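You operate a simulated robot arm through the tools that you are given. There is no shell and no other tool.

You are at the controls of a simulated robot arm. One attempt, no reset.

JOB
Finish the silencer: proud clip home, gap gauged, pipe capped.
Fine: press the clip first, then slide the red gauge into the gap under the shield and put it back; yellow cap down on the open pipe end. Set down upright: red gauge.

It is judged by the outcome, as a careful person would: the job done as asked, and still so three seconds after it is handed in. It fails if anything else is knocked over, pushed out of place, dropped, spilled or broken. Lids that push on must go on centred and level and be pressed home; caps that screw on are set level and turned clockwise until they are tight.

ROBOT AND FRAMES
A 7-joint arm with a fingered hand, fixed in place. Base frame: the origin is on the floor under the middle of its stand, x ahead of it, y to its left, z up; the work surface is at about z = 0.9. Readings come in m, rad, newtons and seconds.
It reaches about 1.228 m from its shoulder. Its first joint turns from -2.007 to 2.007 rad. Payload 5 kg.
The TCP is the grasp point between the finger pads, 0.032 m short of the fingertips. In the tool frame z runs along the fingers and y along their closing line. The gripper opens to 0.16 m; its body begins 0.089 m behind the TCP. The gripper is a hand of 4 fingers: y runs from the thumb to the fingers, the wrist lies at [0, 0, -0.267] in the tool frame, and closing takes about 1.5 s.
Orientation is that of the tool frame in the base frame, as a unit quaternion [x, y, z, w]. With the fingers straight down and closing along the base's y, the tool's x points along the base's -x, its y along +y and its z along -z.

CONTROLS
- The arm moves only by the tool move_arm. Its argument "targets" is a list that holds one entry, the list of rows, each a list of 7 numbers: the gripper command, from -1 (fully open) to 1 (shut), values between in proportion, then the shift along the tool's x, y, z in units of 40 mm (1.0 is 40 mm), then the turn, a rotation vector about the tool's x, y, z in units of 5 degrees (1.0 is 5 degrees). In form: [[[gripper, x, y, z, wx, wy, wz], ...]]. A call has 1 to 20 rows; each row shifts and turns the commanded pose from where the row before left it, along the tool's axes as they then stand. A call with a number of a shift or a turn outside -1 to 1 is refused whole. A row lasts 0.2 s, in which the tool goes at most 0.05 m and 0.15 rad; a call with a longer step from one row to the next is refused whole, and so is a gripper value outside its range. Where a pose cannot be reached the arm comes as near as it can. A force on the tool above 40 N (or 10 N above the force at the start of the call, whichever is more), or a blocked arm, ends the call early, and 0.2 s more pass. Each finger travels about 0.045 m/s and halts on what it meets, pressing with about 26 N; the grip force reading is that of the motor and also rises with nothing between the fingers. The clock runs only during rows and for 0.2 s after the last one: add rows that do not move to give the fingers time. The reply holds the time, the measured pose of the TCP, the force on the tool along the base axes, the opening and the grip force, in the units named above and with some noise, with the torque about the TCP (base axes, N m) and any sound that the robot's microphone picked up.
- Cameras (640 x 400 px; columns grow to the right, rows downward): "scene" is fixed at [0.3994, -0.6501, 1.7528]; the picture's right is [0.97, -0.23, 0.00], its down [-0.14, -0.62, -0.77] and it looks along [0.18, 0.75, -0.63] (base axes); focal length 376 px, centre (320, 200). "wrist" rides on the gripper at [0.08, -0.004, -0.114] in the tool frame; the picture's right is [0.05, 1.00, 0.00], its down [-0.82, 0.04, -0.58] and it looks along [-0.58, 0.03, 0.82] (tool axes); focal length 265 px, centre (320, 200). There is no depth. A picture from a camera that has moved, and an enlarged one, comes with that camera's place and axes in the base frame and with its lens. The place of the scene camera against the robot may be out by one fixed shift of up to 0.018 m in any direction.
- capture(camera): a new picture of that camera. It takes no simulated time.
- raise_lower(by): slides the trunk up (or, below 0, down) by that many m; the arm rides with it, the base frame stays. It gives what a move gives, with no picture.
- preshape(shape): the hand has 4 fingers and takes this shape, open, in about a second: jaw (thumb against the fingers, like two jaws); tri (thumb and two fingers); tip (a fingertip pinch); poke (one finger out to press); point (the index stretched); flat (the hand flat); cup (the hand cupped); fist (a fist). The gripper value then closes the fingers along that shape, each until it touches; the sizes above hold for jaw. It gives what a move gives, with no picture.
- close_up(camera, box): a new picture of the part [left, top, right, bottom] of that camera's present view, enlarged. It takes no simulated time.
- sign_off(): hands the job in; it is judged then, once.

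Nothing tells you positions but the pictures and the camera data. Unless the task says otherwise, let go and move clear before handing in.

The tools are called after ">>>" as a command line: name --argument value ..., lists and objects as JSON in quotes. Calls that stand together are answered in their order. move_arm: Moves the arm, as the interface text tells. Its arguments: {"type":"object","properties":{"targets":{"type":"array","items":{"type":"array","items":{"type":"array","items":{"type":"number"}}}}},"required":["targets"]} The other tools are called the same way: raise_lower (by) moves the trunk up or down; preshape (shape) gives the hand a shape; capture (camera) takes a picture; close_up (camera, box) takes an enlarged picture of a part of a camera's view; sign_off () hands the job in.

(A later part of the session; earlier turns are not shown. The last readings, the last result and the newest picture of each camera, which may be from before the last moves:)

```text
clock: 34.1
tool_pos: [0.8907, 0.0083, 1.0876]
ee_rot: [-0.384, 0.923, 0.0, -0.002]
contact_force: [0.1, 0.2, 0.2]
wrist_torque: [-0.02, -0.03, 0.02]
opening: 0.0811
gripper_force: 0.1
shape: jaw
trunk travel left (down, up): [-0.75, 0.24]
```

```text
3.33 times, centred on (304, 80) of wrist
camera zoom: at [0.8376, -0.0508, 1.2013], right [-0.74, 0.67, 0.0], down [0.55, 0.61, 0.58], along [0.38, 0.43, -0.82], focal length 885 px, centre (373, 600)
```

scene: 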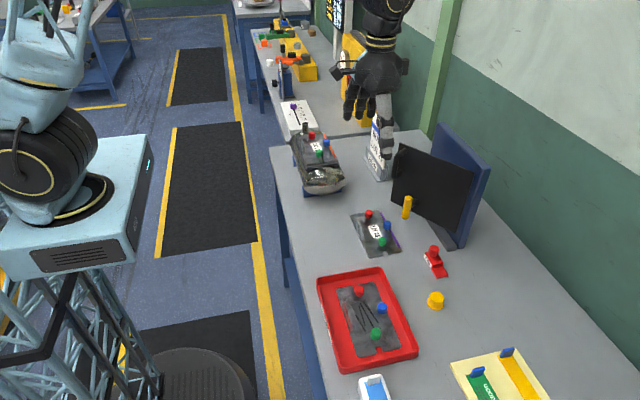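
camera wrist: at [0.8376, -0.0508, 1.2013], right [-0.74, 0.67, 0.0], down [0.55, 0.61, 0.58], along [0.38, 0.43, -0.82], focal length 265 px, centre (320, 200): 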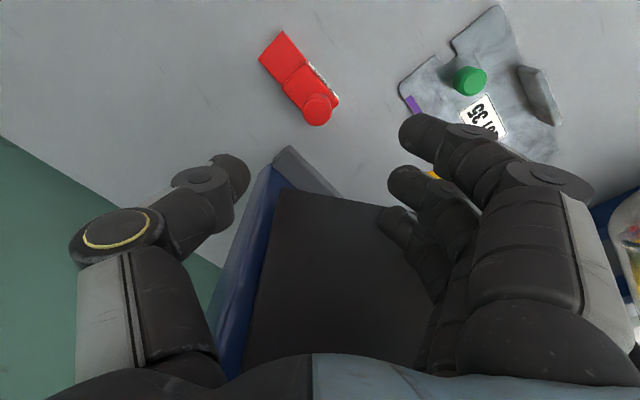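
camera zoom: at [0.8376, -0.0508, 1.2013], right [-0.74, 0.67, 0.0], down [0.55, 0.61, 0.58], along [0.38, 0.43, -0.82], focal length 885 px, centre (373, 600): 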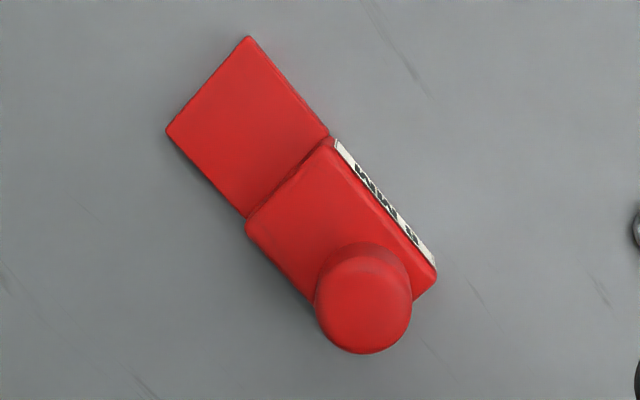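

The knob centre re-measures at ≈(0.890, 0.006), right under the TCP. Descending with the fingers straddling the knob.

>>> move_arm --targets '[[[0, 0.027, -0.027, 0.628, 0, 0, 0], [0, 0, 0, 0.628, 0, 0, 0], [0, 0, 0, 0.628, 0, 0, 0], [0, 0, 0, 0.628, 0, 0, 0], [0, 0, 0, 0.4, 0, 0, 0], [0, 0, 0, 0.228, 0, 0, 0], [0, 0, 0, 0, 0, 0, 0]]]'

>>> capture --camera "wrist"

>>> close_up --camera "scene" --box '[380, 200, 500, 275]'

```text
clock: 35.8
tool_pos: [0.8901, 0.0061, 0.9619]
ee_rot: [-0.383, 0.924, 0.0, -0.001]
contact_force: [0.0, 0.2, 0.0]
wrist_torque: [0.04, -0.01, -0.01]
opening: 0.0809
gripper_force: 0.0
shape: jaw
trunk travel left (down, up): [-0.75, 0.24]
```

```text
taken
camera wrist: at [0.8366, -0.0543, 1.0749], right [-0.74, 0.67, 0.0], down [0.55, 0.61, 0.58], along [0.38, 0.43, -0.82], focal length 265 px, centre (320, 200)
```

wrist: 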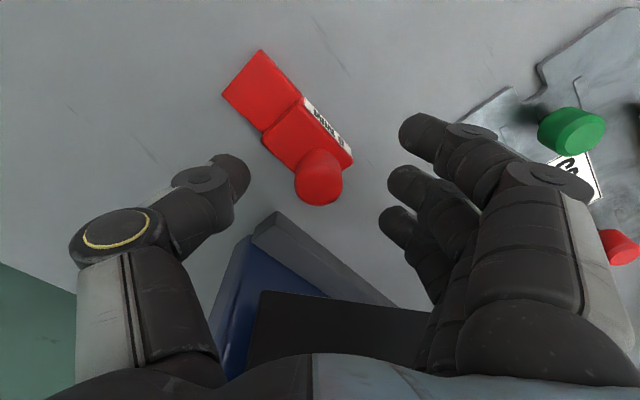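

```text
5.33 times, centred on (440, 238) of scene
camera zoom: at [0.3994, -0.6501, 1.7528], right [0.97, -0.23, 0.0], down [-0.14, -0.62, -0.77], along [0.18, 0.75, -0.63], focal length 2005 px, centre (-320, 0)
```

zoom: 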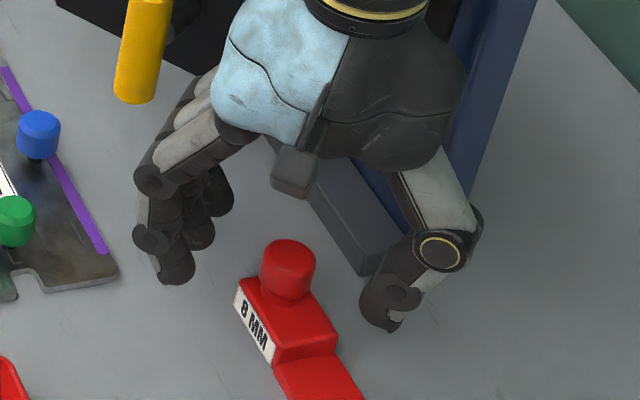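

The knob sits centred between thumb and middle finger. Lowering 5 mm more so the tips are just above the block, then closing.

>>> move_arm --targets '[[[0, 0, 0, 0.12, 0, 0, 0], [0, 0, 0, 0, 0, 0, 0], [0.5, 0, 0, 0, 0, 0, 0], [0.7, 0, 0, 0, 0, 0, 0], [1, 0, 0, 0, 0, 0, 0], [1, 0, 0, 0, 0, 0, 0], [1, 0, 0, 0, 0, 0, 0], [1, 0, 0, 0, 0, 0, 0], [1, 0, 0, 0, 0, 0, 0], [1, 0, 0, 0, 0, 0, 0]]]'

>>> capture --camera "wrist"

>>> close_up --camera "scene" --box '[380, 200, 500, 275]'

```text
clock: 38.0
tool_pos: [0.8883, 0.0053, 0.9561]
ee_rot: [-0.384, 0.924, 0.001, -0.001]
contact_force: [1.4, -0.2, 4.3]
wrist_torque: [0.02, 0.05, 0.0]
opening: 0.0072
gripper_force: 26.2
shape: jaw
trunk travel left (down, up): [-0.75, 0.24]
```

```text
taken
camera wrist: at [0.8367, -0.0544, 1.0701], right [-0.74, 0.67, 0.0], down [0.55, 0.61, 0.58], along [0.38, 0.43, -0.82], focal length 265 px, centre (320, 200)
```

wrist: 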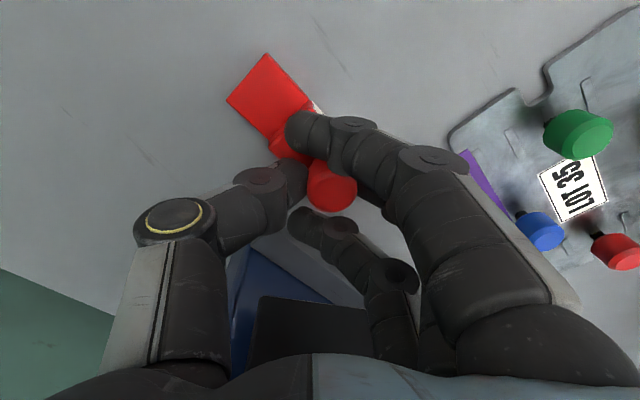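

```text
5.33 times, centred on (440, 238) of scene
camera zoom: at [0.3994, -0.6501, 1.7528], right [0.97, -0.23, 0.0], down [-0.14, -0.62, -0.77], along [0.18, 0.75, -0.63], focal length 2005 px, centre (-320, 0)
```

zoom: 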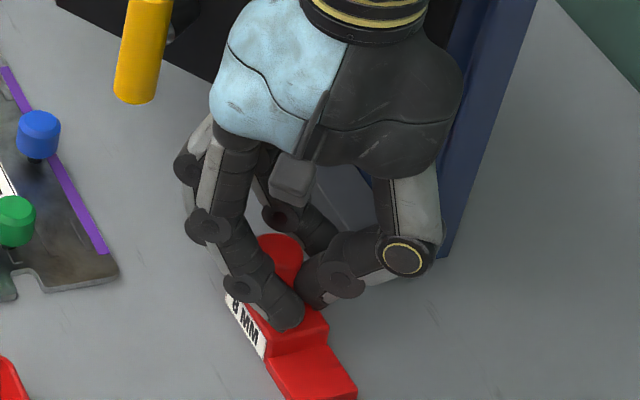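

The knob is caged between thumb, middle finger and the two outer fingers, with 26 N grip. I'll lift slowly and check that the gauge comes up level.

>>> move_arm --targets '[[[1, 0, 0, -0.1, 0, 0, 0], [1, 0, 0, -0.2, 0, 0, 0], [1, 0, 0, -0.3, 0, 0, 0], [1, 0, 0, -0.5, 0, 0, 0], [1, 0, 0, 0, 0, 0, 0]]]'

>>> capture --camera "wrist"

>>> close_up --camera "scene" --box '[380, 190, 500, 265]'

```text
clock: 39.1
tool_pos: [0.8901, 0.0057, 0.9995]
ee_rot: [-0.383, 0.924, 0.001, -0.001]
contact_force: [0.7, 0.9, -1.1]
wrist_torque: [0.0, -0.02, 0.0]
opening: 0.0067
gripper_force: 25.6
shape: jaw
trunk travel left (down, up): [-0.75, 0.24]
```

```text
taken
camera wrist: at [0.8371, -0.0532, 1.113], right [-0.74, 0.67, 0.0], down [0.55, 0.61, 0.57], along [0.38, 0.43, -0.82], focal length 265 px, centre (320, 200)
```

wrist: 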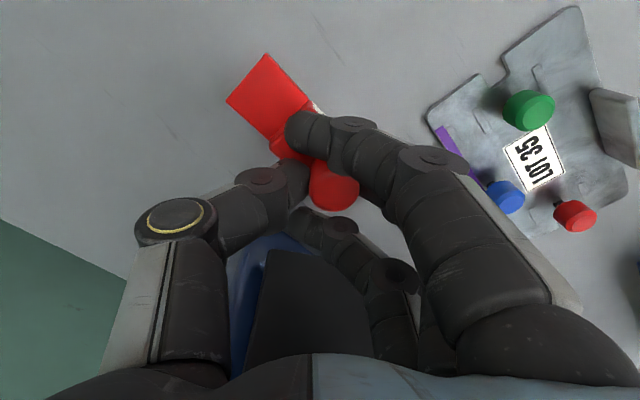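

```text
5.33 times, centred on (440, 228) of scene
camera zoom: at [0.3994, -0.6501, 1.7528], right [0.97, -0.23, 0.0], down [-0.14, -0.62, -0.77], along [0.18, 0.75, -0.63], focal length 2005 px, centre (-320, 53)
```

zoom: 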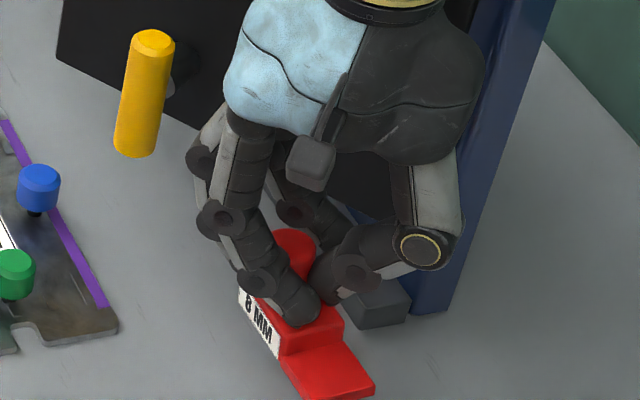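

Lifted cleanly, unchanged in the hand. A close-up will tell me the tongue's exact pose relative to the tool.

>>> close_up --camera "wrist" --box '[212, 40, 372, 140]'

>>> close_up --camera "wrist" --box '[252, 130, 412, 230]'

```text
4.00 times, centred on (292, 90) of wrist
camera zoom: at [0.8371, -0.0532, 1.113], right [-0.74, 0.67, 0.0], down [0.55, 0.61, 0.57], along [0.38, 0.43, -0.82], focal length 1062 px, centre (432, 640)
```

zoom: 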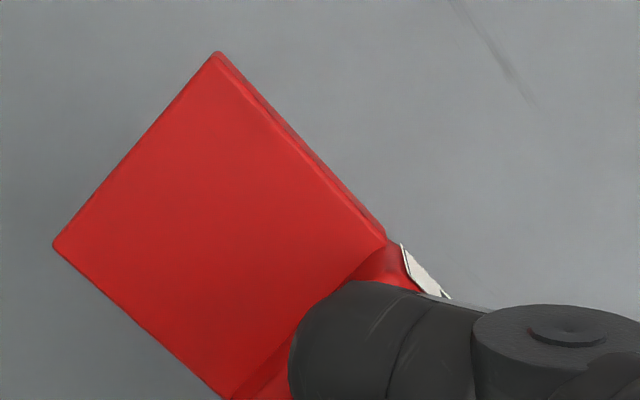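

```text
4.00 times, centred on (332, 180) of wrist
camera zoom: at [0.8371, -0.0532, 1.113], right [-0.74, 0.67, 0.0], down [0.55, 0.61, 0.57], along [0.38, 0.43, -0.82], focal length 1062 px, centre (272, 280)
```

zoom: 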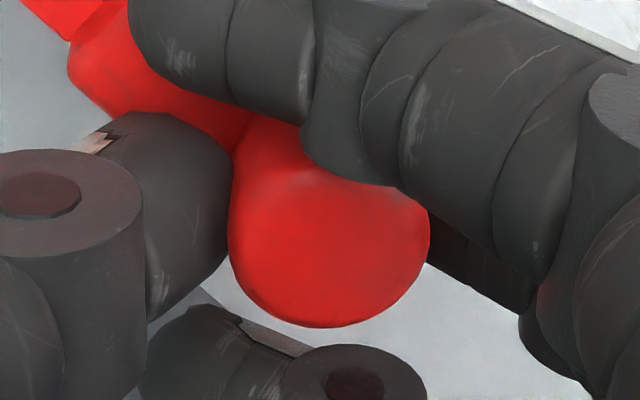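

The tongue end sits ≈66 mm from the TCP along its axis, square to the hand, bottom ≈56 mm below the TCP. I'll lift high, carry it across to the robot side of the silencer, then turn +90° so the tongue points at the gap.

>>> move_arm --targets '[[[1, 0, 0, -0.6, 0, 0, 0], [1, 0, 0, -1, 0, 0, 0], [1, 0, 0, -1, 0, 0, 0], [1, 0, 0, -1, 0, 0, 0], [1, 0, 0, -1, 0, 0, 0], [1, 0, 0, -1, 0, 0, 0], [1, 0, 0, -1, 0, 0, 0], [1, 0, 0, -0.4, 0, 0, 0]]]'

>>> move_arm --targets '[[[1, -0.067, 0.94, 0, 0, 0, 0], [1, -0.067, 0.94, 0, 0, 0, 0], [1, -0.067, 0.94, 0, 0, 0, 0], [1, -0.067, 0.94, 0, 0, 0, 0], [1, -0.067, 0.94, 0, 0, 0, 0], [1, -0.067, 0.94, 0, 0, 0, 0], [1, -0.067, 0.94, 0, 0, 0, 0], [1, -0.067, 0.94, 0, 0, 0, 0], [1, -0.067, 0.94, 0, 0, 0, 0], [1, -0.067, 0.94, 0, 0, 0, 0], [1, -0.067, 0.94, 0, 0, 0, 0], [1, -0.067, 0.94, 0, 0, 0, 0], [1, -0.067, 0.94, 0, 0, 0, 0], [1, -0.067, 0.94, 0, 0, 0, 0], [1, -0.067, 0.94, 0, 0, 0, 0], [1, -0.067, 0.94, 0, 0, 0, 0], [1, -0.067, 0.94, 0, 0, 0, 0]]]'

>>> move_arm --targets '[[[1, 0, 0, 0, 0, 0, -1], [1, 0, 0, 0, 0, 0, -1], [1, 0, 0, 0, 0, 0, -1], [1, 0, 0, 0, 0, 0, -1], [1, 0, 0, 0, 0, 0, -1], [1, 0, 0, 0, 0, 0, -1], [1, 0, 0, 0, 0, 0, -1], [1, 0, 0, 0, 0, 0, -1], [1, 0, 0, 0, 0, 0, -1], [1, 0, 0, 0, 0, 0, -1], [1, 0, 0, 0, 0, 0, -1], [1, 0, 0, 0, 0, 0, -1], [1, 0, 0, 0, 0, 0, -1], [1, 0, 0, 0, 0, 0, -1], [1, 0, 0, 0, 0, 0, -1], [1, 0, 0, 0, 0, 0, -1], [1, 0, 0, 0, 0, 0, -1], [1, 0, 0, 0, 0, 0, -1], [1, 0, 0, 0, 0, 0, 0]]]'

>>> capture --camera "wrist"

>>> capture --camera "scene"

```text
clock: 41.0
tool_pos: [0.8895, 0.0034, 1.2829]
ee_rot: [-0.385, 0.923, 0.001, -0.002]
contact_force: [0.0, 1.0, -0.9]
wrist_torque: [0.03, -0.01, 0.05]
opening: 0.0067
gripper_force: 26.2
shape: jaw
trunk travel left (down, up): [-0.75, 0.24]
```

```text
clock: 44.5
tool_pos: [0.4697, 0.4882, 1.2818]
ee_rot: [-0.383, 0.924, 0.0, -0.002]
contact_force: [0.2, 1.2, -1.2]
wrist_torque: [-0.03, -0.04, -0.02]
opening: 0.0066
gripper_force: 25.5
shape: jaw
trunk travel left (down, up): [-0.75, 0.24]
```

```text
clock: 48.5
tool_pos: [0.4714, 0.4879, 1.2832]
ee_rot: [0.925, -0.381, -0.003, 0.001]
contact_force: [-0.9, -0.5, -0.5]
wrist_torque: [-0.01, -0.03, -0.01]
opening: 0.0065
gripper_force: 26.2
shape: jaw
trunk travel left (down, up): [-0.75, 0.24]
```

```text
taken
camera wrist: at [0.5315, 0.4356, 1.3952], right [-0.67, -0.75, 0.0], down [-0.61, 0.54, 0.58], along [-0.43, 0.38, -0.81], focal length 265 px, centre (320, 200)
```

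wrist: 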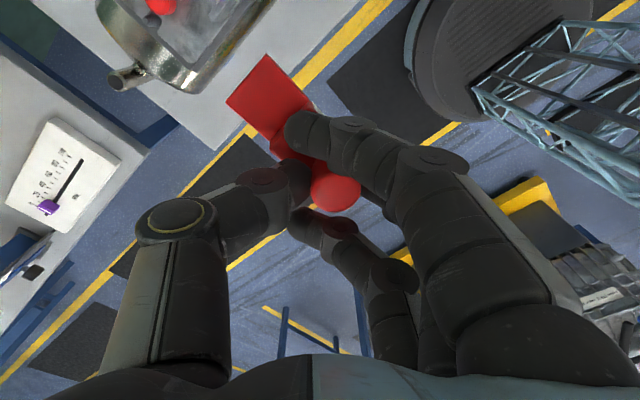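

```text
taken
```

scene: 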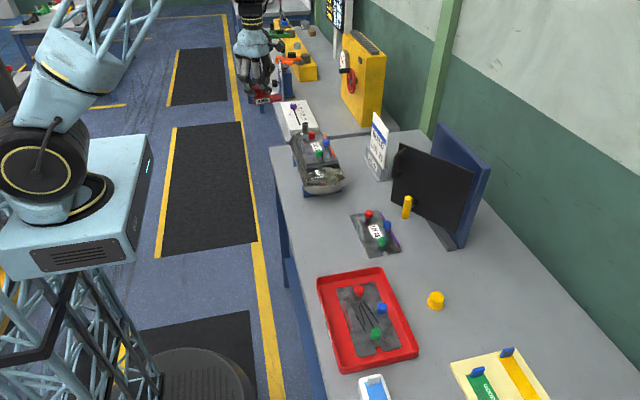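

The gauge now points along +x. Lowering beside the silencer to just above gap height and checking with the scene camera.

>>> move_arm --targets '[[[1, 0, 0, 0.9, 0, 0, 0], [1, 0, 0, 0.9, 0, 0, 0], [1, 0, 0, 0.9, 0, 0, 0], [1, 0, 0, 0.9, 0, 0, 0], [1, 0, 0, 0.9, 0, 0, 0], [1, 0, 0, 0.3, 0, 0, 0], [1, 0, 0, 0, 0, 0, 0]]]'

>>> close_up --camera "scene" --box '[230, 90, 358, 170]'

>>> capture --camera "wrist"

```text
clock: 50.1
tool_pos: [0.4704, 0.489, 1.0892]
ee_rot: [0.924, -0.382, -0.001, 0.001]
contact_force: [-0.5, 0.3, -0.4]
wrist_torque: [-0.03, 0.03, 0.0]
opening: 0.0065
gripper_force: 26.0
shape: jaw
trunk travel left (down, up): [-0.75, 0.24]
```

```text
5.00 times, centred on (294, 130) of scene
camera zoom: at [0.3994, -0.6501, 1.7528], right [0.97, -0.23, 0.0], down [-0.14, -0.62, -0.77], along [0.18, 0.75, -0.63], focal length 1879 px, centre (450, 550)
```

zoom: 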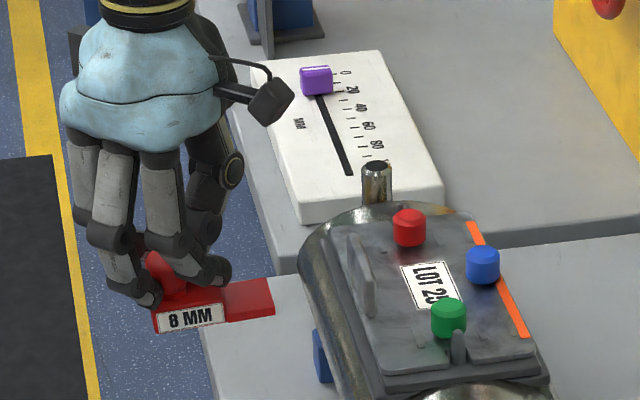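

```text
taken
camera wrist: at [0.5309, 0.4364, 1.2021], right [-0.67, -0.74, 0.0], down [-0.61, 0.55, 0.58], along [-0.43, 0.39, -0.81], focal length 265 px, centre (320, 200)
```

wrist: 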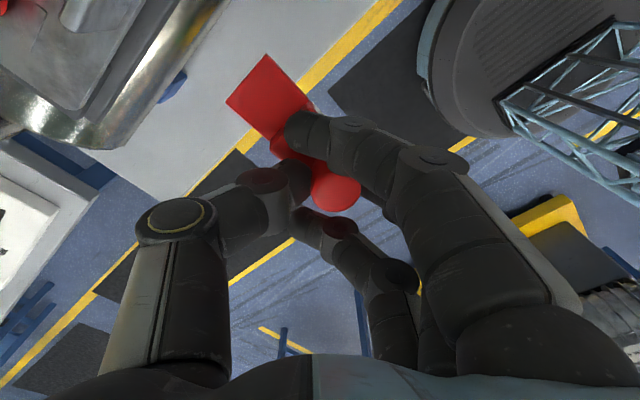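

>>> move_arm --targets '[[[1, 0.387, -0.384, 0, 0, 0, 0], [1, 0.387, -0.384, 0, 0, 0, 0], [1, 0, 0, 0, 0, 0, 0]]]'

>>> close_up --camera "scene" --box '[260, 120, 324, 160]'

>>> close_up --camera "wrist" --box '[100, 0, 340, 150]'

```text
clock: 51.0
tool_pos: [0.5137, 0.4874, 1.0902]
ee_rot: [0.924, -0.383, -0.002, 0.001]
contact_force: [0.3, 0.7, -1.3]
wrist_torque: [-0.02, -0.02, -0.01]
opening: 0.0065
gripper_force: 26.0
shape: jaw
trunk travel left (down, up): [-0.75, 0.24]
```

```text
10.00 times, centred on (292, 140) of scene
camera zoom: at [0.3994, -0.6501, 1.7528], right [0.97, -0.23, 0.0], down [-0.14, -0.62, -0.77], along [0.18, 0.75, -0.63], focal length 3759 px, centre (600, 800)
```

zoom: 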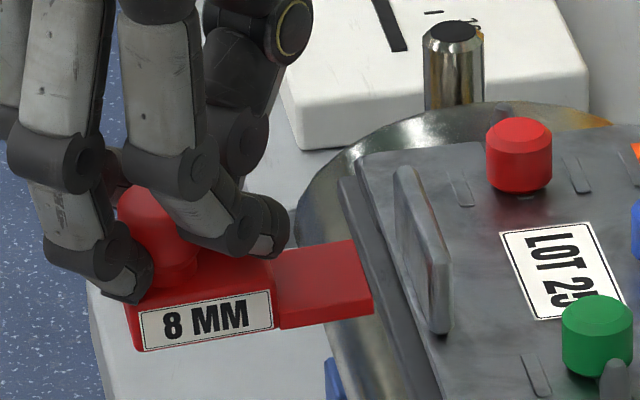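

```text
2.67 times, centred on (220, 75) of wrist
camera zoom: at [0.5743, 0.4351, 1.203], right [-0.67, -0.74, 0.0], down [-0.61, 0.55, 0.58], along [-0.43, 0.39, -0.81], focal length 708 px, centre (587, 533)
```

zoom: 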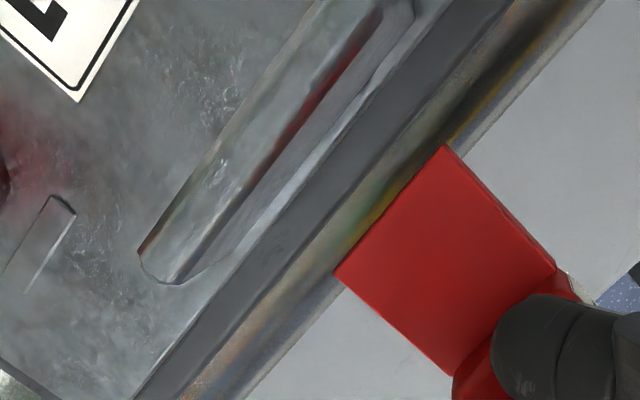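

>>> close_up --camera "scene" --box '[284, 138, 308, 153]'

>>> close_up --camera "scene" --box '[288, 134, 336, 194]'

```text
16.00 times, centred on (296, 146) of scene
camera zoom: at [0.3994, -0.6501, 1.7528], right [0.97, -0.23, 0.0], down [-0.14, -0.62, -0.77], along [0.18, 0.75, -0.63], focal length 6014 px, centre (704, 1072)
```

zoom: 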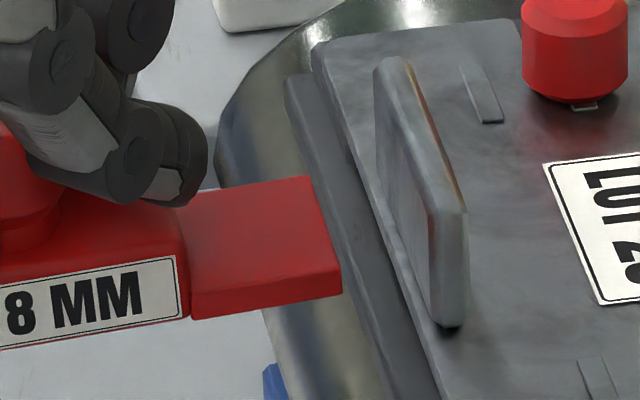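

```text
6.67 times, centred on (312, 164) of scene
camera zoom: at [0.3994, -0.6501, 1.7528], right [0.97, -0.23, 0.0], down [-0.14, -0.62, -0.77], along [0.18, 0.75, -0.63], focal length 2506 px, centre (373, 440)
```

zoom: 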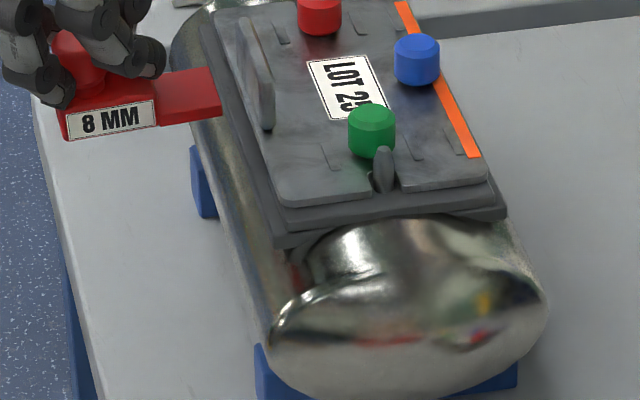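

The tongue is 8 mm thick and sits at x≈0.580 (end), y 0.470–0.507; the shield edge is at x≈0.598 and the base-plate ledge at ≈0.588. I'll bring the tip over the ledge, then lower gently until it just touches the base plate.

>>> move_arm --targets '[[[1, 0.13, -0.13, 0, 0, 0, 0], [1, 0.126, -0.126, 0, 0, 0, 0], [1, 0, 0, 0.1, 0, 0, 0], [1, 0, 0, 0.1, 0, 0, 0], [1, 0, 0, 0.1, 0, 0, 0], [1, 0, 0, 0.05, 0, 0, 0], [1, 0, 0, 0, 0, 0, 0]]]'

>>> close_up --camera "scene" --box '[284, 138, 308, 153]'

>>> close_up --camera "wrist" --box '[180, 20, 300, 95]'

```text
clock: 52.5
tool_pos: [0.5277, 0.4877, 1.077]
ee_rot: [0.924, -0.381, -0.001, 0.001]
contact_force: [0.5, -0.1, -1.0]
wrist_torque: [0.0, 0.03, -0.03]
opening: 0.0067
gripper_force: 27.0
shape: jaw
trunk travel left (down, up): [-0.75, 0.24]
```

```text
16.00 times, centred on (296, 146) of scene
camera zoom: at [0.3994, -0.6501, 1.7528], right [0.97, -0.23, 0.0], down [-0.14, -0.62, -0.77], along [0.18, 0.75, -0.63], focal length 6014 px, centre (704, 1072)
```

zoom: 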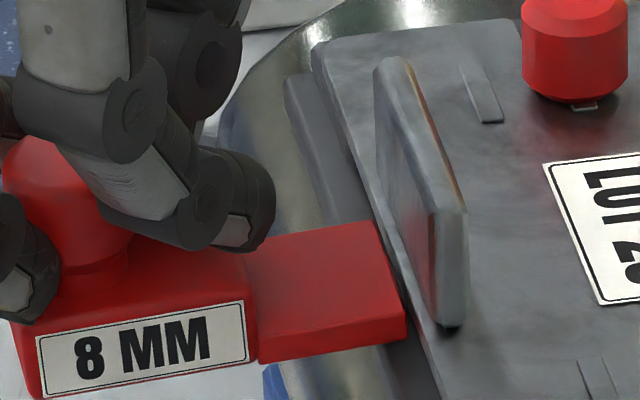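

```text
5.33 times, centred on (240, 58) of wrist
camera zoom: at [0.5886, 0.4354, 1.1894], right [-0.67, -0.74, 0.0], down [-0.61, 0.55, 0.58], along [-0.43, 0.39, -0.81], focal length 1416 px, centre (747, 960)
```

zoom: 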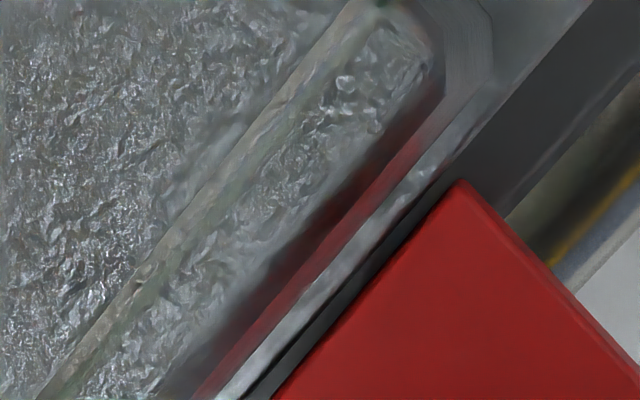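

The tip is about 2 mm short of the shield edge, over the ledge. Now lowering by fractions of a millimetre to find the base plate.

>>> move_arm --targets '[[[1, 0, 0, 0.02, 0, 0, 0], [1, 0, 0, 0.02, 0, 0, 0], [1, 0, 0, 0.02, 0, 0, 0], [1, 0, 0, 0, 0, 0, 0]]]'

>>> move_arm --targets '[[[1, 0, 0, 0.02, 0, 0, 0], [1, 0, 0, 0, 0, 0, 0]]]'

>>> move_arm --targets '[[[1, 0, 0, 0.02, 0, 0, 0], [1, 0, 0, 0, 0, 0, 0]]]'

```text
clock: 53.5
tool_pos: [0.5274, 0.4889, 1.0733]
ee_rot: [0.924, -0.382, -0.002, 0.002]
contact_force: [0.0, 0.5, -0.6]
wrist_torque: [0.04, -0.01, 0.0]
opening: 0.0063
gripper_force: 26.2
shape: jaw
trunk travel left (down, up): [-0.75, 0.24]
```

```text
clock: 54.1
tool_pos: [0.5291, 0.4881, 1.0717]
ee_rot: [0.924, -0.383, -0.003, 0.0]
contact_force: [0.0, -0.1, -0.9]
wrist_torque: [0.0, 0.03, -0.02]
opening: 0.0066
gripper_force: 25.8
shape: jaw
trunk travel left (down, up): [-0.75, 0.24]
```

```text
clock: 54.8
tool_pos: [0.5273, 0.4884, 1.0717]
ee_rot: [0.924, -0.382, -0.002, 0.0]
contact_force: [0.3, 0.1, -0.9]
wrist_torque: [-0.01, 0.03, -0.02]
opening: 0.0068
gripper_force: 25.7
shape: jaw
trunk travel left (down, up): [-0.75, 0.24]
```

>>> move_arm --targets '[[[1, 0, 0, 0.02, 0, 0, 0], [1, 0, 0, 0, 0, 0, 0]]]'

>>> move_arm --targets '[[[1, 0, 0, 0.02, 0, 0, 0], [1, 0, 0, 0, 0, 0, 0]]]'

>>> close_up --camera "scene" --box '[284, 138, 308, 153]'

>>> close_up --camera "wrist" --box '[180, 20, 300, 95]'

```text
clock: 55.4
tool_pos: [0.5282, 0.4886, 1.0713]
ee_rot: [0.924, -0.381, -0.003, 0.002]
contact_force: [-0.2, -0.5, 0.2]
wrist_torque: [-0.02, -0.03, 0.02]
opening: 0.0067
gripper_force: 26.2
shape: jaw
trunk travel left (down, up): [-0.75, 0.24]
```

```text
clock: 56.0
tool_pos: [0.5269, 0.4885, 1.0711]
ee_rot: [0.924, -0.382, -0.002, 0.002]
contact_force: [-0.1, 0.0, 1.1]
wrist_torque: [-0.02, -0.06, 0.02]
opening: 0.007
gripper_force: 25.7
shape: jaw
trunk travel left (down, up): [-0.75, 0.24]
```

```text
16.00 times, centred on (296, 146) of scene
camera zoom: at [0.3994, -0.6501, 1.7528], right [0.97, -0.23, 0.0], down [-0.14, -0.62, -0.77], along [0.18, 0.75, -0.63], focal length 6014 px, centre (704, 1072)
```

zoom: 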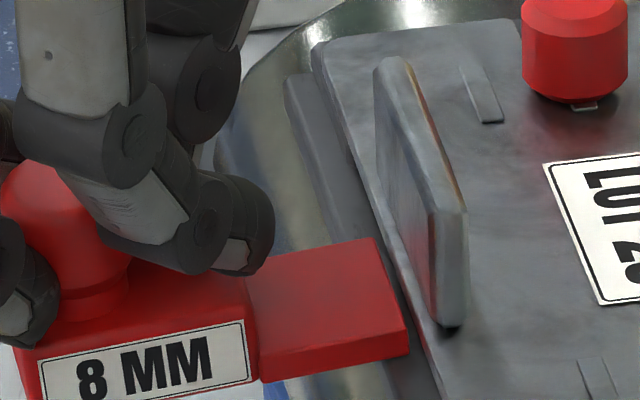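

```text
5.33 times, centred on (240, 58) of wrist
camera zoom: at [0.5882, 0.4357, 1.1833], right [-0.67, -0.74, 0.0], down [-0.61, 0.55, 0.58], along [-0.43, 0.39, -0.81], focal length 1416 px, centre (747, 960)
```

zoom: 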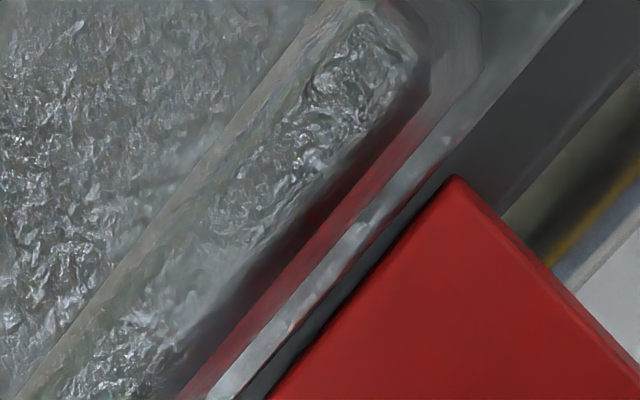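

Contact confirmed (about +2 N and a matching −y torque) with the tongue bottom on the base plate. To keep my index fingertip clear of the fin, I'll lift 1.2 mm, shift to y≈0.457 (still 7 mm off the pad), and begin sliding in.

>>> move_arm --targets '[[[1, 0, 0, -0.03, 0, 0, 0], [1, 0.28, 0.28, 0, 0, 0, 0], [1, 0.277, 0.277, 0, 0, 0, 0], [1, 0, 0, 0, 0, 0, 0]]]'

>>> move_arm --targets '[[[1, 0.053, -0.053, 0, 0, 0, 0], [1, 0.053, -0.053, 0, 0, 0, 0], [1, 0.053, -0.053, 0, 0, 0, 0], [1, 0, 0, 0, 0, 0, 0]]]'

>>> close_up --camera "scene" --box '[284, 138, 308, 153]'

>>> close_up --camera "wrist" --box '[180, 20, 340, 120]'

```text
clock: 57.0
tool_pos: [0.5275, 0.4571, 1.0711]
ee_rot: [0.924, -0.382, -0.002, 0.001]
contact_force: [0.4, 0.2, 0.3]
wrist_torque: [-0.01, -0.02, 0.01]
opening: 0.0067
gripper_force: 25.8
shape: jaw
trunk travel left (down, up): [-0.75, 0.24]
```

```text
clock: 58.0
tool_pos: [0.5332, 0.4578, 1.0726]
ee_rot: [0.925, -0.381, -0.003, 0.001]
contact_force: [-15.7, 1.3, 3.7]
wrist_torque: [-0.09, 0.52, -0.22]
opening: 0.0062
gripper_force: 25.8
shape: jaw
trunk travel left (down, up): [-0.75, 0.24]
```

```text
16.00 times, centred on (296, 146) of scene
camera zoom: at [0.3994, -0.6501, 1.7528], right [0.97, -0.23, 0.0], down [-0.14, -0.62, -0.77], along [0.18, 0.75, -0.63], focal length 6014 px, centre (704, 1072)
```

zoom: 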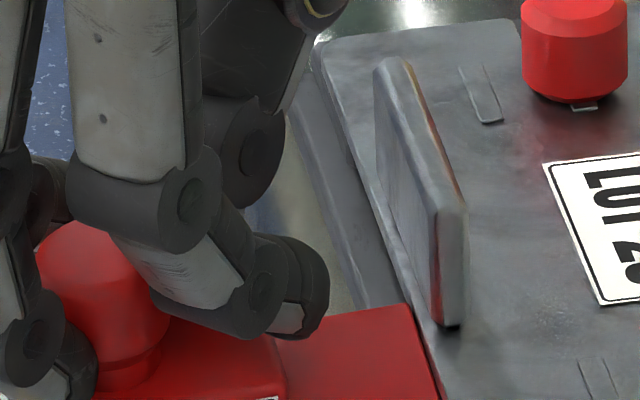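

```text
4.00 times, centred on (260, 70) of wrist
camera zoom: at [0.5948, 0.4046, 1.1853], right [-0.67, -0.74, 0.0], down [-0.61, 0.54, 0.58], along [-0.43, 0.38, -0.81], focal length 1062 px, centre (560, 720)
```

zoom: 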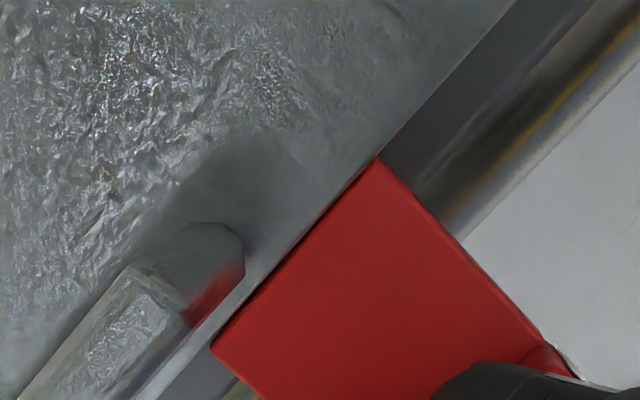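

It met resistance (−16 N along x), so the tip is touching the shield edge—likely a touch too high. I'll back off, lower by about 1 mm so it rides on the base plate, and recheck how the gauge sits in the hand.

>>> move_arm --targets '[[[1, -0.053, 0.053, 0, 0, 0, 0], [1, -0.053, 0.053, 0, 0, 0, 0], [1, -0.053, 0.053, 0, 0, 0, 0], [1, 0, 0, 0, 0, 0, 0]]]'

>>> close_up --camera "wrist" --box '[180, 20, 380, 220]'

>>> close_up --camera "scene" --box '[272, 134, 312, 164]'

```text
clock: 59.0
tool_pos: [0.5287, 0.456, 1.0727]
ee_rot: [0.924, -0.381, -0.001, 0.002]
contact_force: [0.4, 0.0, -0.5]
wrist_torque: [0.01, 0.0, 0.01]
opening: 0.0064
gripper_force: 25.9
shape: jaw
trunk travel left (down, up): [-0.75, 0.24]
```

```text
2.00 times, centred on (280, 120) of wrist
camera zoom: at [0.5894, 0.4034, 1.185], right [-0.67, -0.74, 0.0], down [-0.61, 0.55, 0.58], along [-0.43, 0.39, -0.81], focal length 531 px, centre (400, 360)
```

zoom: 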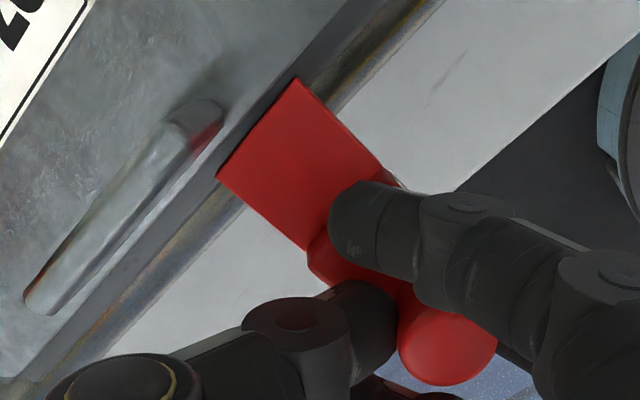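

```text
13.33 times, centred on (292, 149) of scene
camera zoom: at [0.3994, -0.6501, 1.7528], right [0.97, -0.23, 0.0], down [-0.14, -0.62, -0.77], along [0.18, 0.75, -0.63], focal length 5012 px, centre (693, 880)
```

zoom: 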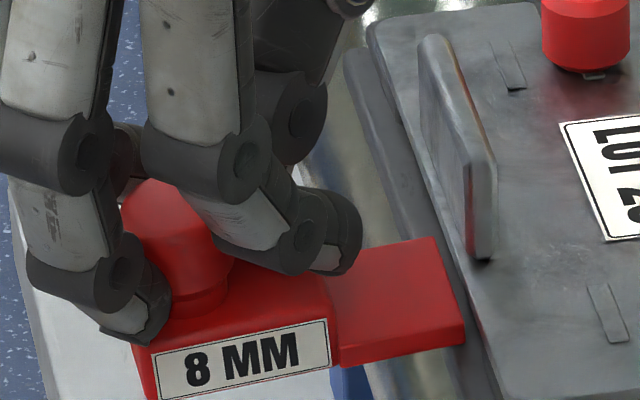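

>>> close_up --camera "wrist" --box '[212, 40, 372, 140]'

>>> close_up --camera "wrist" --box '[252, 130, 412, 230]'

```text
4.00 times, centred on (292, 90) of wrist
camera zoom: at [0.5894, 0.4034, 1.185], right [-0.67, -0.74, 0.0], down [-0.61, 0.55, 0.58], along [-0.43, 0.39, -0.81], focal length 1062 px, centre (432, 640)
```

zoom: 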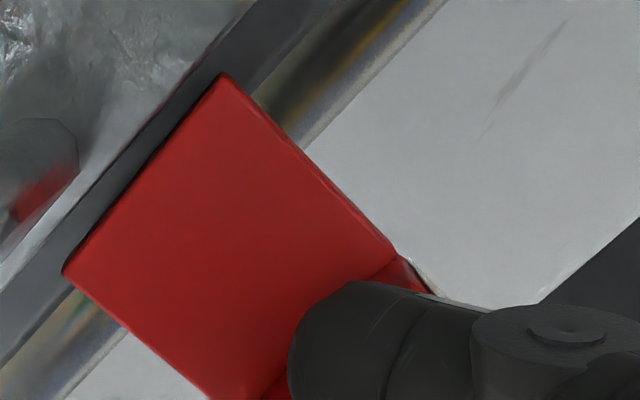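

```text
4.00 times, centred on (332, 180) of wrist
camera zoom: at [0.5894, 0.4034, 1.185], right [-0.67, -0.74, 0.0], down [-0.61, 0.55, 0.58], along [-0.43, 0.39, -0.81], focal length 1062 px, centre (272, 280)
```

zoom: 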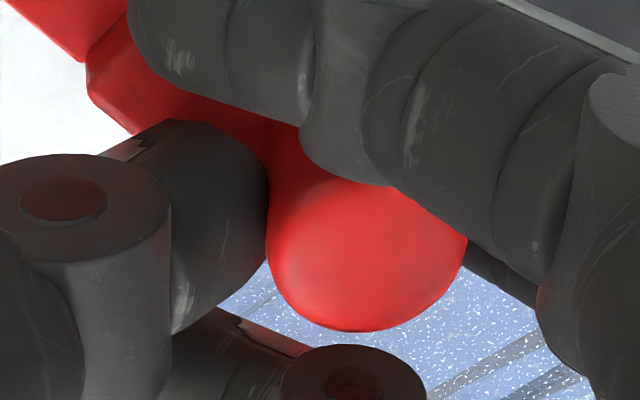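

>>> close_up --camera "scene" --box '[274, 141, 306, 161]'

>>> close_up --camera "scene" --box '[304, 156, 344, 181]'

```text
16.00 times, centred on (290, 151) of scene
camera zoom: at [0.3994, -0.6501, 1.7528], right [0.97, -0.23, 0.0], down [-0.14, -0.62, -0.77], along [0.18, 0.75, -0.63], focal length 6014 px, centre (800, 984)
```

zoom: 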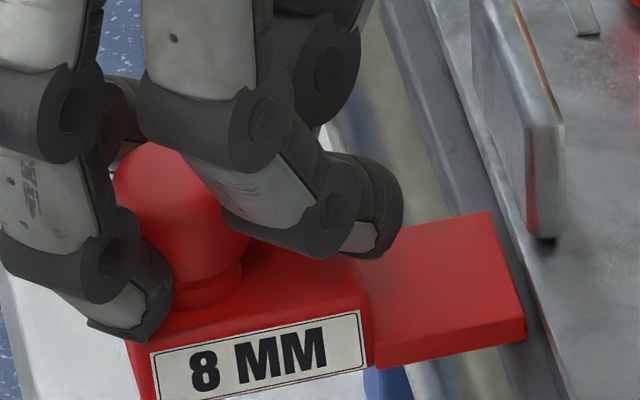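

```text
16.00 times, centred on (324, 168) of scene
camera zoom: at [0.3994, -0.6501, 1.7528], right [0.97, -0.23, 0.0], down [-0.14, -0.62, -0.77], along [0.18, 0.75, -0.63], focal length 6014 px, centre (256, 704)
```

zoom: 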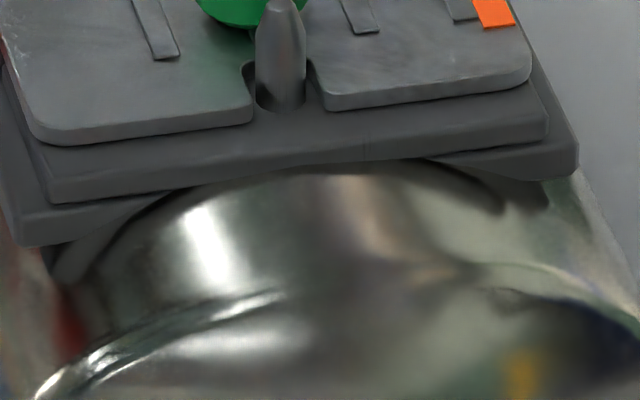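

The push made the gauge roll a few degrees in my fingertip grip, so this knob grip is too soft for a close fit. I'll withdraw, set the gauge down on clear table around (0.575, 0.17) with its tongue still pointing +x, and re-grip it firmly by the flat sides of its block.

>>> move_arm --targets '[[[1, -0.36, 0.36, 0, 0, 0, 0], [1, -0.35, 0.35, 0, 0, 0, 0], [1, 0, 0, -0.8, 0, 0, 0], [1, 0, 0, -0.85, 0, 0, 0], [1, 0, 0, -0.8, 0, 0, 0], [1, 0.822, 0.442, 0, 0, 0, 0], [1, 0.822, 0.442, 0, 0, 0, 0], [1, 0.822, 0.442, 0, 0, 0, 0], [1, 0.822, 0.442, 0, 0, 0, 0], [1, 0.822, 0.442, 0, 0, 0, 0], [1, 0.822, 0.442, 0, 0, 0, 0], [1, 0.822, 0.442, 0, 0, 0, 0], [1, 0.822, 0.442, 0, 0, 0, 0], [1, 0, 0, 0, 0, 0, 0]]]'

>>> capture --camera "wrist"

>>> capture --camera "scene"

```text
clock: 62.0
tool_pos: [0.5757, 0.1723, 1.1708]
ee_rot: [0.925, -0.38, -0.001, 0.001]
contact_force: [-0.3, -0.3, -1.1]
wrist_torque: [0.02, -0.01, 0.03]
opening: 0.0064
gripper_force: 25.9
shape: jaw
trunk travel left (down, up): [-0.75, 0.24]
```

```text
taken
camera wrist: at [0.635, 0.1188, 1.2833], right [-0.67, -0.74, 0.0], down [-0.61, 0.55, 0.58], along [-0.43, 0.38, -0.81], focal length 265 px, centre (320, 200)
```

wrist: 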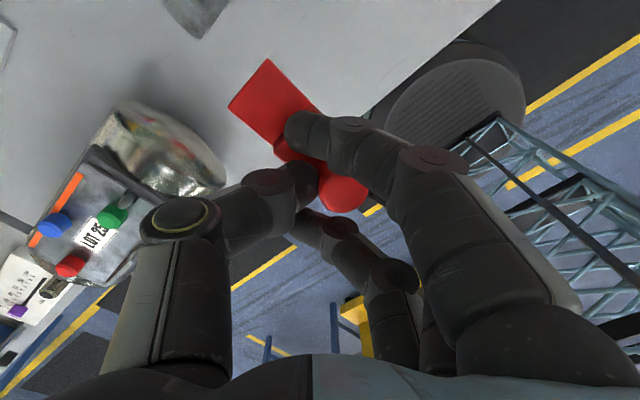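

```text
taken
```

scene: 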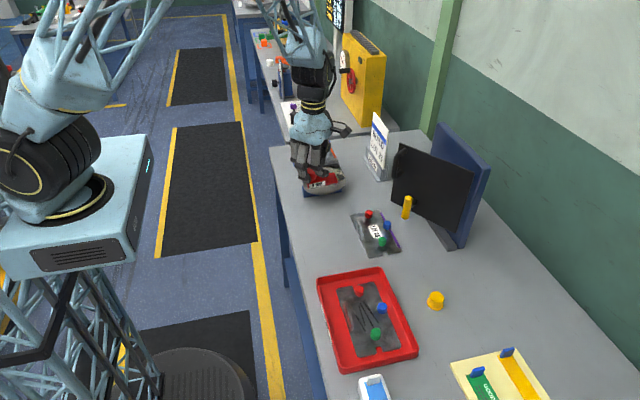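

>>> move_arm --targets '[[[1, 0, 0, 0.95, 0, 0, 0], [1, 0, 0, 0.95, 0, 0, 0], [1, 0, 0, 0.95, 0, 0, 0], [1, 0, 0, 0.95, 0, 0, 0], [1, 0, 0, 0.8, 0, 0, 0], [1, 0, 0, 0.3, 0, 0, 0], [1, 0, 0, 0, 0, 0, 0]]]'

>>> move_arm --targets '[[[1, 0, 0, 0.08, 0, 0, 0], [1, 0, 0, 0.05, 0, 0, 0], [1, 0, 0, 0.05, 0, 0, 0], [1, 0, 0, 0, 0, 0, 0]]]'

>>> close_up --camera "scene" --box '[270, 150, 382, 220]'

```text
clock: 63.5
tool_pos: [0.5741, 0.169, 0.973]
ee_rot: [0.924, -0.382, -0.003, 0.001]
contact_force: [-0.4, 0.2, -1.2]
wrist_torque: [0.03, 0.01, 0.0]
opening: 0.0063
gripper_force: 25.9
shape: jaw
trunk travel left (down, up): [-0.75, 0.24]
```

```text
clock: 64.5
tool_pos: [0.573, 0.1706, 0.9675]
ee_rot: [0.924, -0.382, -0.003, 0.001]
contact_force: [0.0, -0.2, -0.6]
wrist_torque: [0.03, 0.01, -0.03]
opening: 0.0068
gripper_force: 25.8
shape: jaw
trunk travel left (down, up): [-0.75, 0.24]
```

```text
5.71 times, centred on (326, 185) of scene
camera zoom: at [0.3994, -0.6501, 1.7528], right [0.97, -0.23, 0.0], down [-0.14, -0.62, -0.77], along [0.18, 0.75, -0.63], focal length 2148 px, centre (286, 286)
```

zoom: 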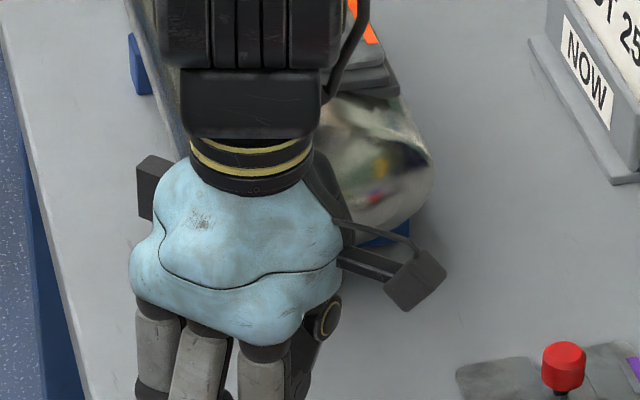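

>>> move_arm --targets '[[[1, 0, 0, 0.05, 0, 0, 0], [1, 0, 0, 0.05, 0, 0, 0], [1, 0, 0, 0.05, 0, 0, 0], [1, 0, 0, 0, 0, 0, 0]]]'

>>> close_up --camera "scene" --box '[270, 180, 382, 250]'

```text
clock: 65.5
tool_pos: [0.5742, 0.171, 0.9624]
ee_rot: [0.924, -0.382, -0.002, 0.001]
contact_force: [-0.7, -0.2, -1.2]
wrist_torque: [-0.01, 0.03, 0.04]
opening: 0.0067
gripper_force: 26.2
shape: jaw
trunk travel left (down, up): [-0.75, 0.24]
```

```text
5.71 times, centred on (326, 215) of scene
camera zoom: at [0.3994, -0.6501, 1.7528], right [0.97, -0.23, 0.0], down [-0.14, -0.62, -0.77], along [0.18, 0.75, -0.63], focal length 2148 px, centre (286, 114)
```

zoom: 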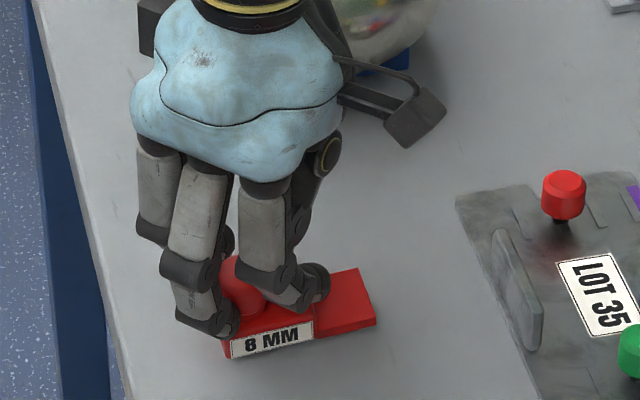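

>>> move_arm --targets '[[[1, 0, 0, 0.04, 0, 0, 0], [1, 0, 0, 0.04, 0, 0, 0], [1, 0, 0, 0.04, 0, 0, 0], [1, 0, 0, 0, 0, 0, 0]]]'

>>> move_arm --targets '[[[1, 0, 0, 0.03, 0, 0, 0], [1, 0, 0, 0, 0, 0, 0]]]'

```text
clock: 66.5
tool_pos: [0.5745, 0.1719, 0.9584]
ee_rot: [0.924, -0.382, -0.002, 0.0]
contact_force: [3.7, 4.7, 18.7]
wrist_torque: [-0.23, 0.22, 0.03]
opening: 0.008
gripper_force: 25.7
shape: jaw
trunk travel left (down, up): [-0.75, 0.24]
```

```text
clock: 67.2
tool_pos: [0.5746, 0.172, 0.9566]
ee_rot: [0.924, -0.381, -0.001, 0.0]
contact_force: [4.5, 4.1, 31.1]
wrist_torque: [-0.44, 0.41, 0.05]
opening: 0.0092
gripper_force: 26.1
shape: jaw
trunk travel left (down, up): [-0.75, 0.24]
```

The gauge is firmly on the table now. Relieving the downward push and opening the hand.

>>> move_arm --targets '[[[1, 0, 0, -0.05, 0, 0, 0], [1, 0, 0, 0, 0, 0, 0], [0.5, 0, 0, 0, 0, 0, 0], [0.2, 0, 0, 0, 0, 0, 0], [0, 0, 0, 0, 0, 0, 0], [0, 0, 0, 0, 0, 0, 0], [0, 0, 0, 0, 0, 0, 0], [0, 0, 0, 0, 0, 0, 0], [0, 0, 0, 0, 0, 0, 0]]]'

>>> capture --camera "wrist"

>>> close_up --camera "scene" --box '[270, 180, 382, 250]'

```text
clock: 69.2
tool_pos: [0.574, 0.1712, 0.9568]
ee_rot: [0.924, -0.382, -0.002, 0.001]
contact_force: [0.3, 0.9, -0.3]
wrist_torque: [0.01, 0.01, 0.01]
opening: 0.0792
gripper_force: 0.2
shape: jaw
trunk travel left (down, up): [-0.75, 0.24]
```

```text
taken
camera wrist: at [0.6348, 0.1181, 1.069], right [-0.67, -0.74, 0.0], down [-0.61, 0.55, 0.58], along [-0.43, 0.39, -0.81], focal length 265 px, centre (320, 200)
```

wrist: 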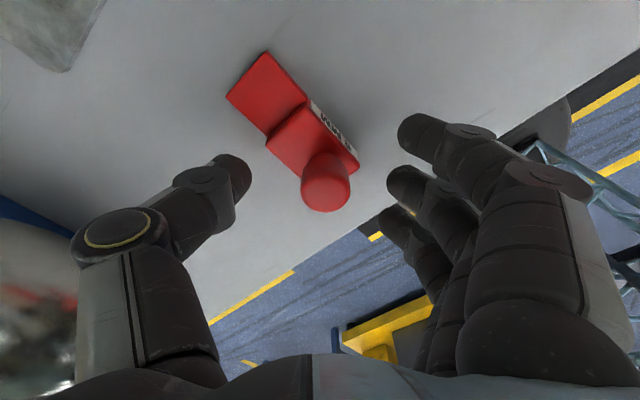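

```text
5.71 times, centred on (326, 215) of scene
camera zoom: at [0.3994, -0.6501, 1.7528], right [0.97, -0.23, 0.0], down [-0.14, -0.62, -0.77], along [0.18, 0.75, -0.63], focal length 2148 px, centre (286, 114)
```

zoom: 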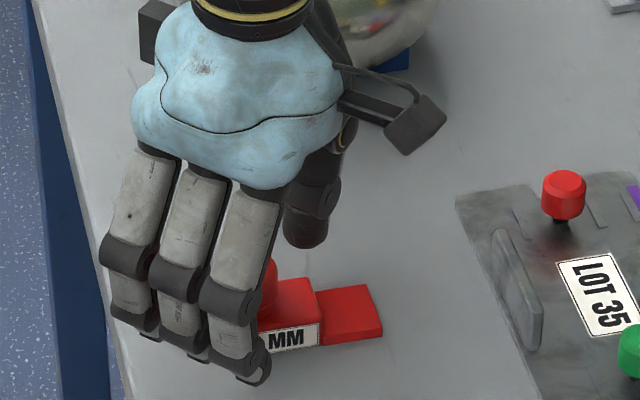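

The gauge stands upright, free. I'll rise straight up, turn the hand back to yaw 0 and measure the gauge anew.

>>> move_arm --targets '[[[0, 0, 0, -0.5, 0, 0, 0], [0, 0, 0, -1, 0, 0, 0], [0, 0, 0, -1, 0, 0, 0], [0, 0, 0, -1, 0, 0, 0], [0, 0, 0, -1, 0, 0, 0], [-0.25, 0, 0, -0.5, 0, 0, 0]]]'

>>> move_arm --targets '[[[-0.25, 0, 0, 0, 0, 0, 1], [-0.25, 0, 0, 0, 0, 0, 1], [-0.25, 0, 0, 0, 0, 0, 1], [-0.25, 0, 0, 0, 0, 0, 1], [-0.25, 0, 0, 0, 0, 0, 1], [-0.25, 0, 0, 0, 0, 0, 1], [-0.25, 0, 0, 0, 0, 0, 1], [-0.25, 0, 0, 0, 0, 0, 1], [-0.25, 0, 0, 0, 0, 0, 1], [-0.25, 0, 0, 0, 0, 0, 1], [-0.25, 0, 0, 0, 0, 0, 1], [-0.25, 0, 0, 0, 0, 0, 1], [-0.25, 0, 0, 0, 0, 0, 1], [-0.25, 0, 0, 0, 0, 0, 1]]]'

>>> move_arm --targets '[[[-0.25, 0, 0, 0, 0, 0, 1], [-0.25, 0, 0, 0, 0, 0, 1], [-0.25, 0, 0, 0, 0, 0, 1], [-0.25, 0, 0, 0, 0, 0, 1], [-0.25, 0, 0, 0, 0, 0, 1], [-0.25, 0, 0, 0, 0, 0, 1], [-0.25, 0, 0, 0, 0, 0, 1], [-0.25, 0, 0, 0, 0, 0, 1], [-0.25, 0, 0, 0, 0, 0, 1], [-0.25, 0, 0, 0, 0, 0, 1], [-0.25, 0, 0, 0, 0, 0, 1], [-0.25, 0, 0, 0, 0, 0, 1], [-0.25, 0, 0, 0, 0, 0, 1], [-0.25, 0, 0, 0, 0, 0, 0]]]'

>>> capture --camera "wrist"

```text
clock: 70.5
tool_pos: [0.5754, 0.169, 1.1572]
ee_rot: [0.924, -0.382, -0.002, 0.001]
contact_force: [0.6, -0.6, -0.1]
wrist_torque: [-0.02, 0.0, -0.03]
opening: 0.0996
gripper_force: 0.0
shape: jaw
trunk travel left (down, up): [-0.75, 0.24]
```

```text
clock: 73.5
tool_pos: [0.575, 0.172, 1.1573]
ee_rot: [-0.538, 0.843, 0.001, -0.001]
contact_force: [-0.4, -0.4, 0.1]
wrist_torque: [0.0, -0.01, -0.02]
opening: 0.0996
gripper_force: 0.0
shape: jaw
trunk travel left (down, up): [-0.75, 0.24]
```

```text
clock: 76.5
tool_pos: [0.575, 0.1705, 1.1568]
ee_rot: [-0.001, 1.0, 0.001, -0.002]
contact_force: [-0.3, -1.2, 0.1]
wrist_torque: [0.01, -0.01, 0.02]
opening: 0.0994
gripper_force: 0.1
shape: jaw
trunk travel left (down, up): [-0.75, 0.24]
```

```text
taken
camera wrist: at [0.4949, 0.1673, 1.2696], right [-0.05, 1.0, 0.0], down [0.82, 0.04, 0.57], along [0.57, 0.03, -0.82], focal length 265 px, centre (320, 200)
```

wrist: 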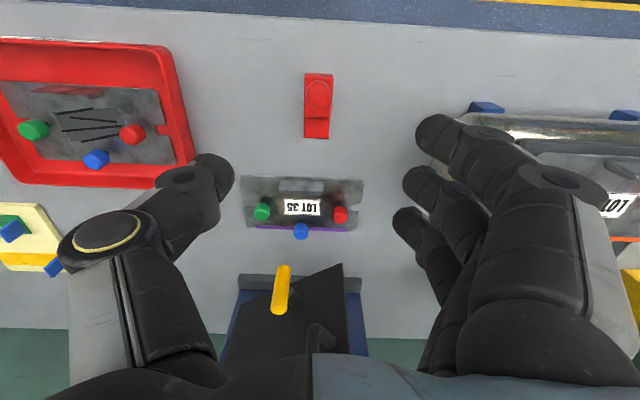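

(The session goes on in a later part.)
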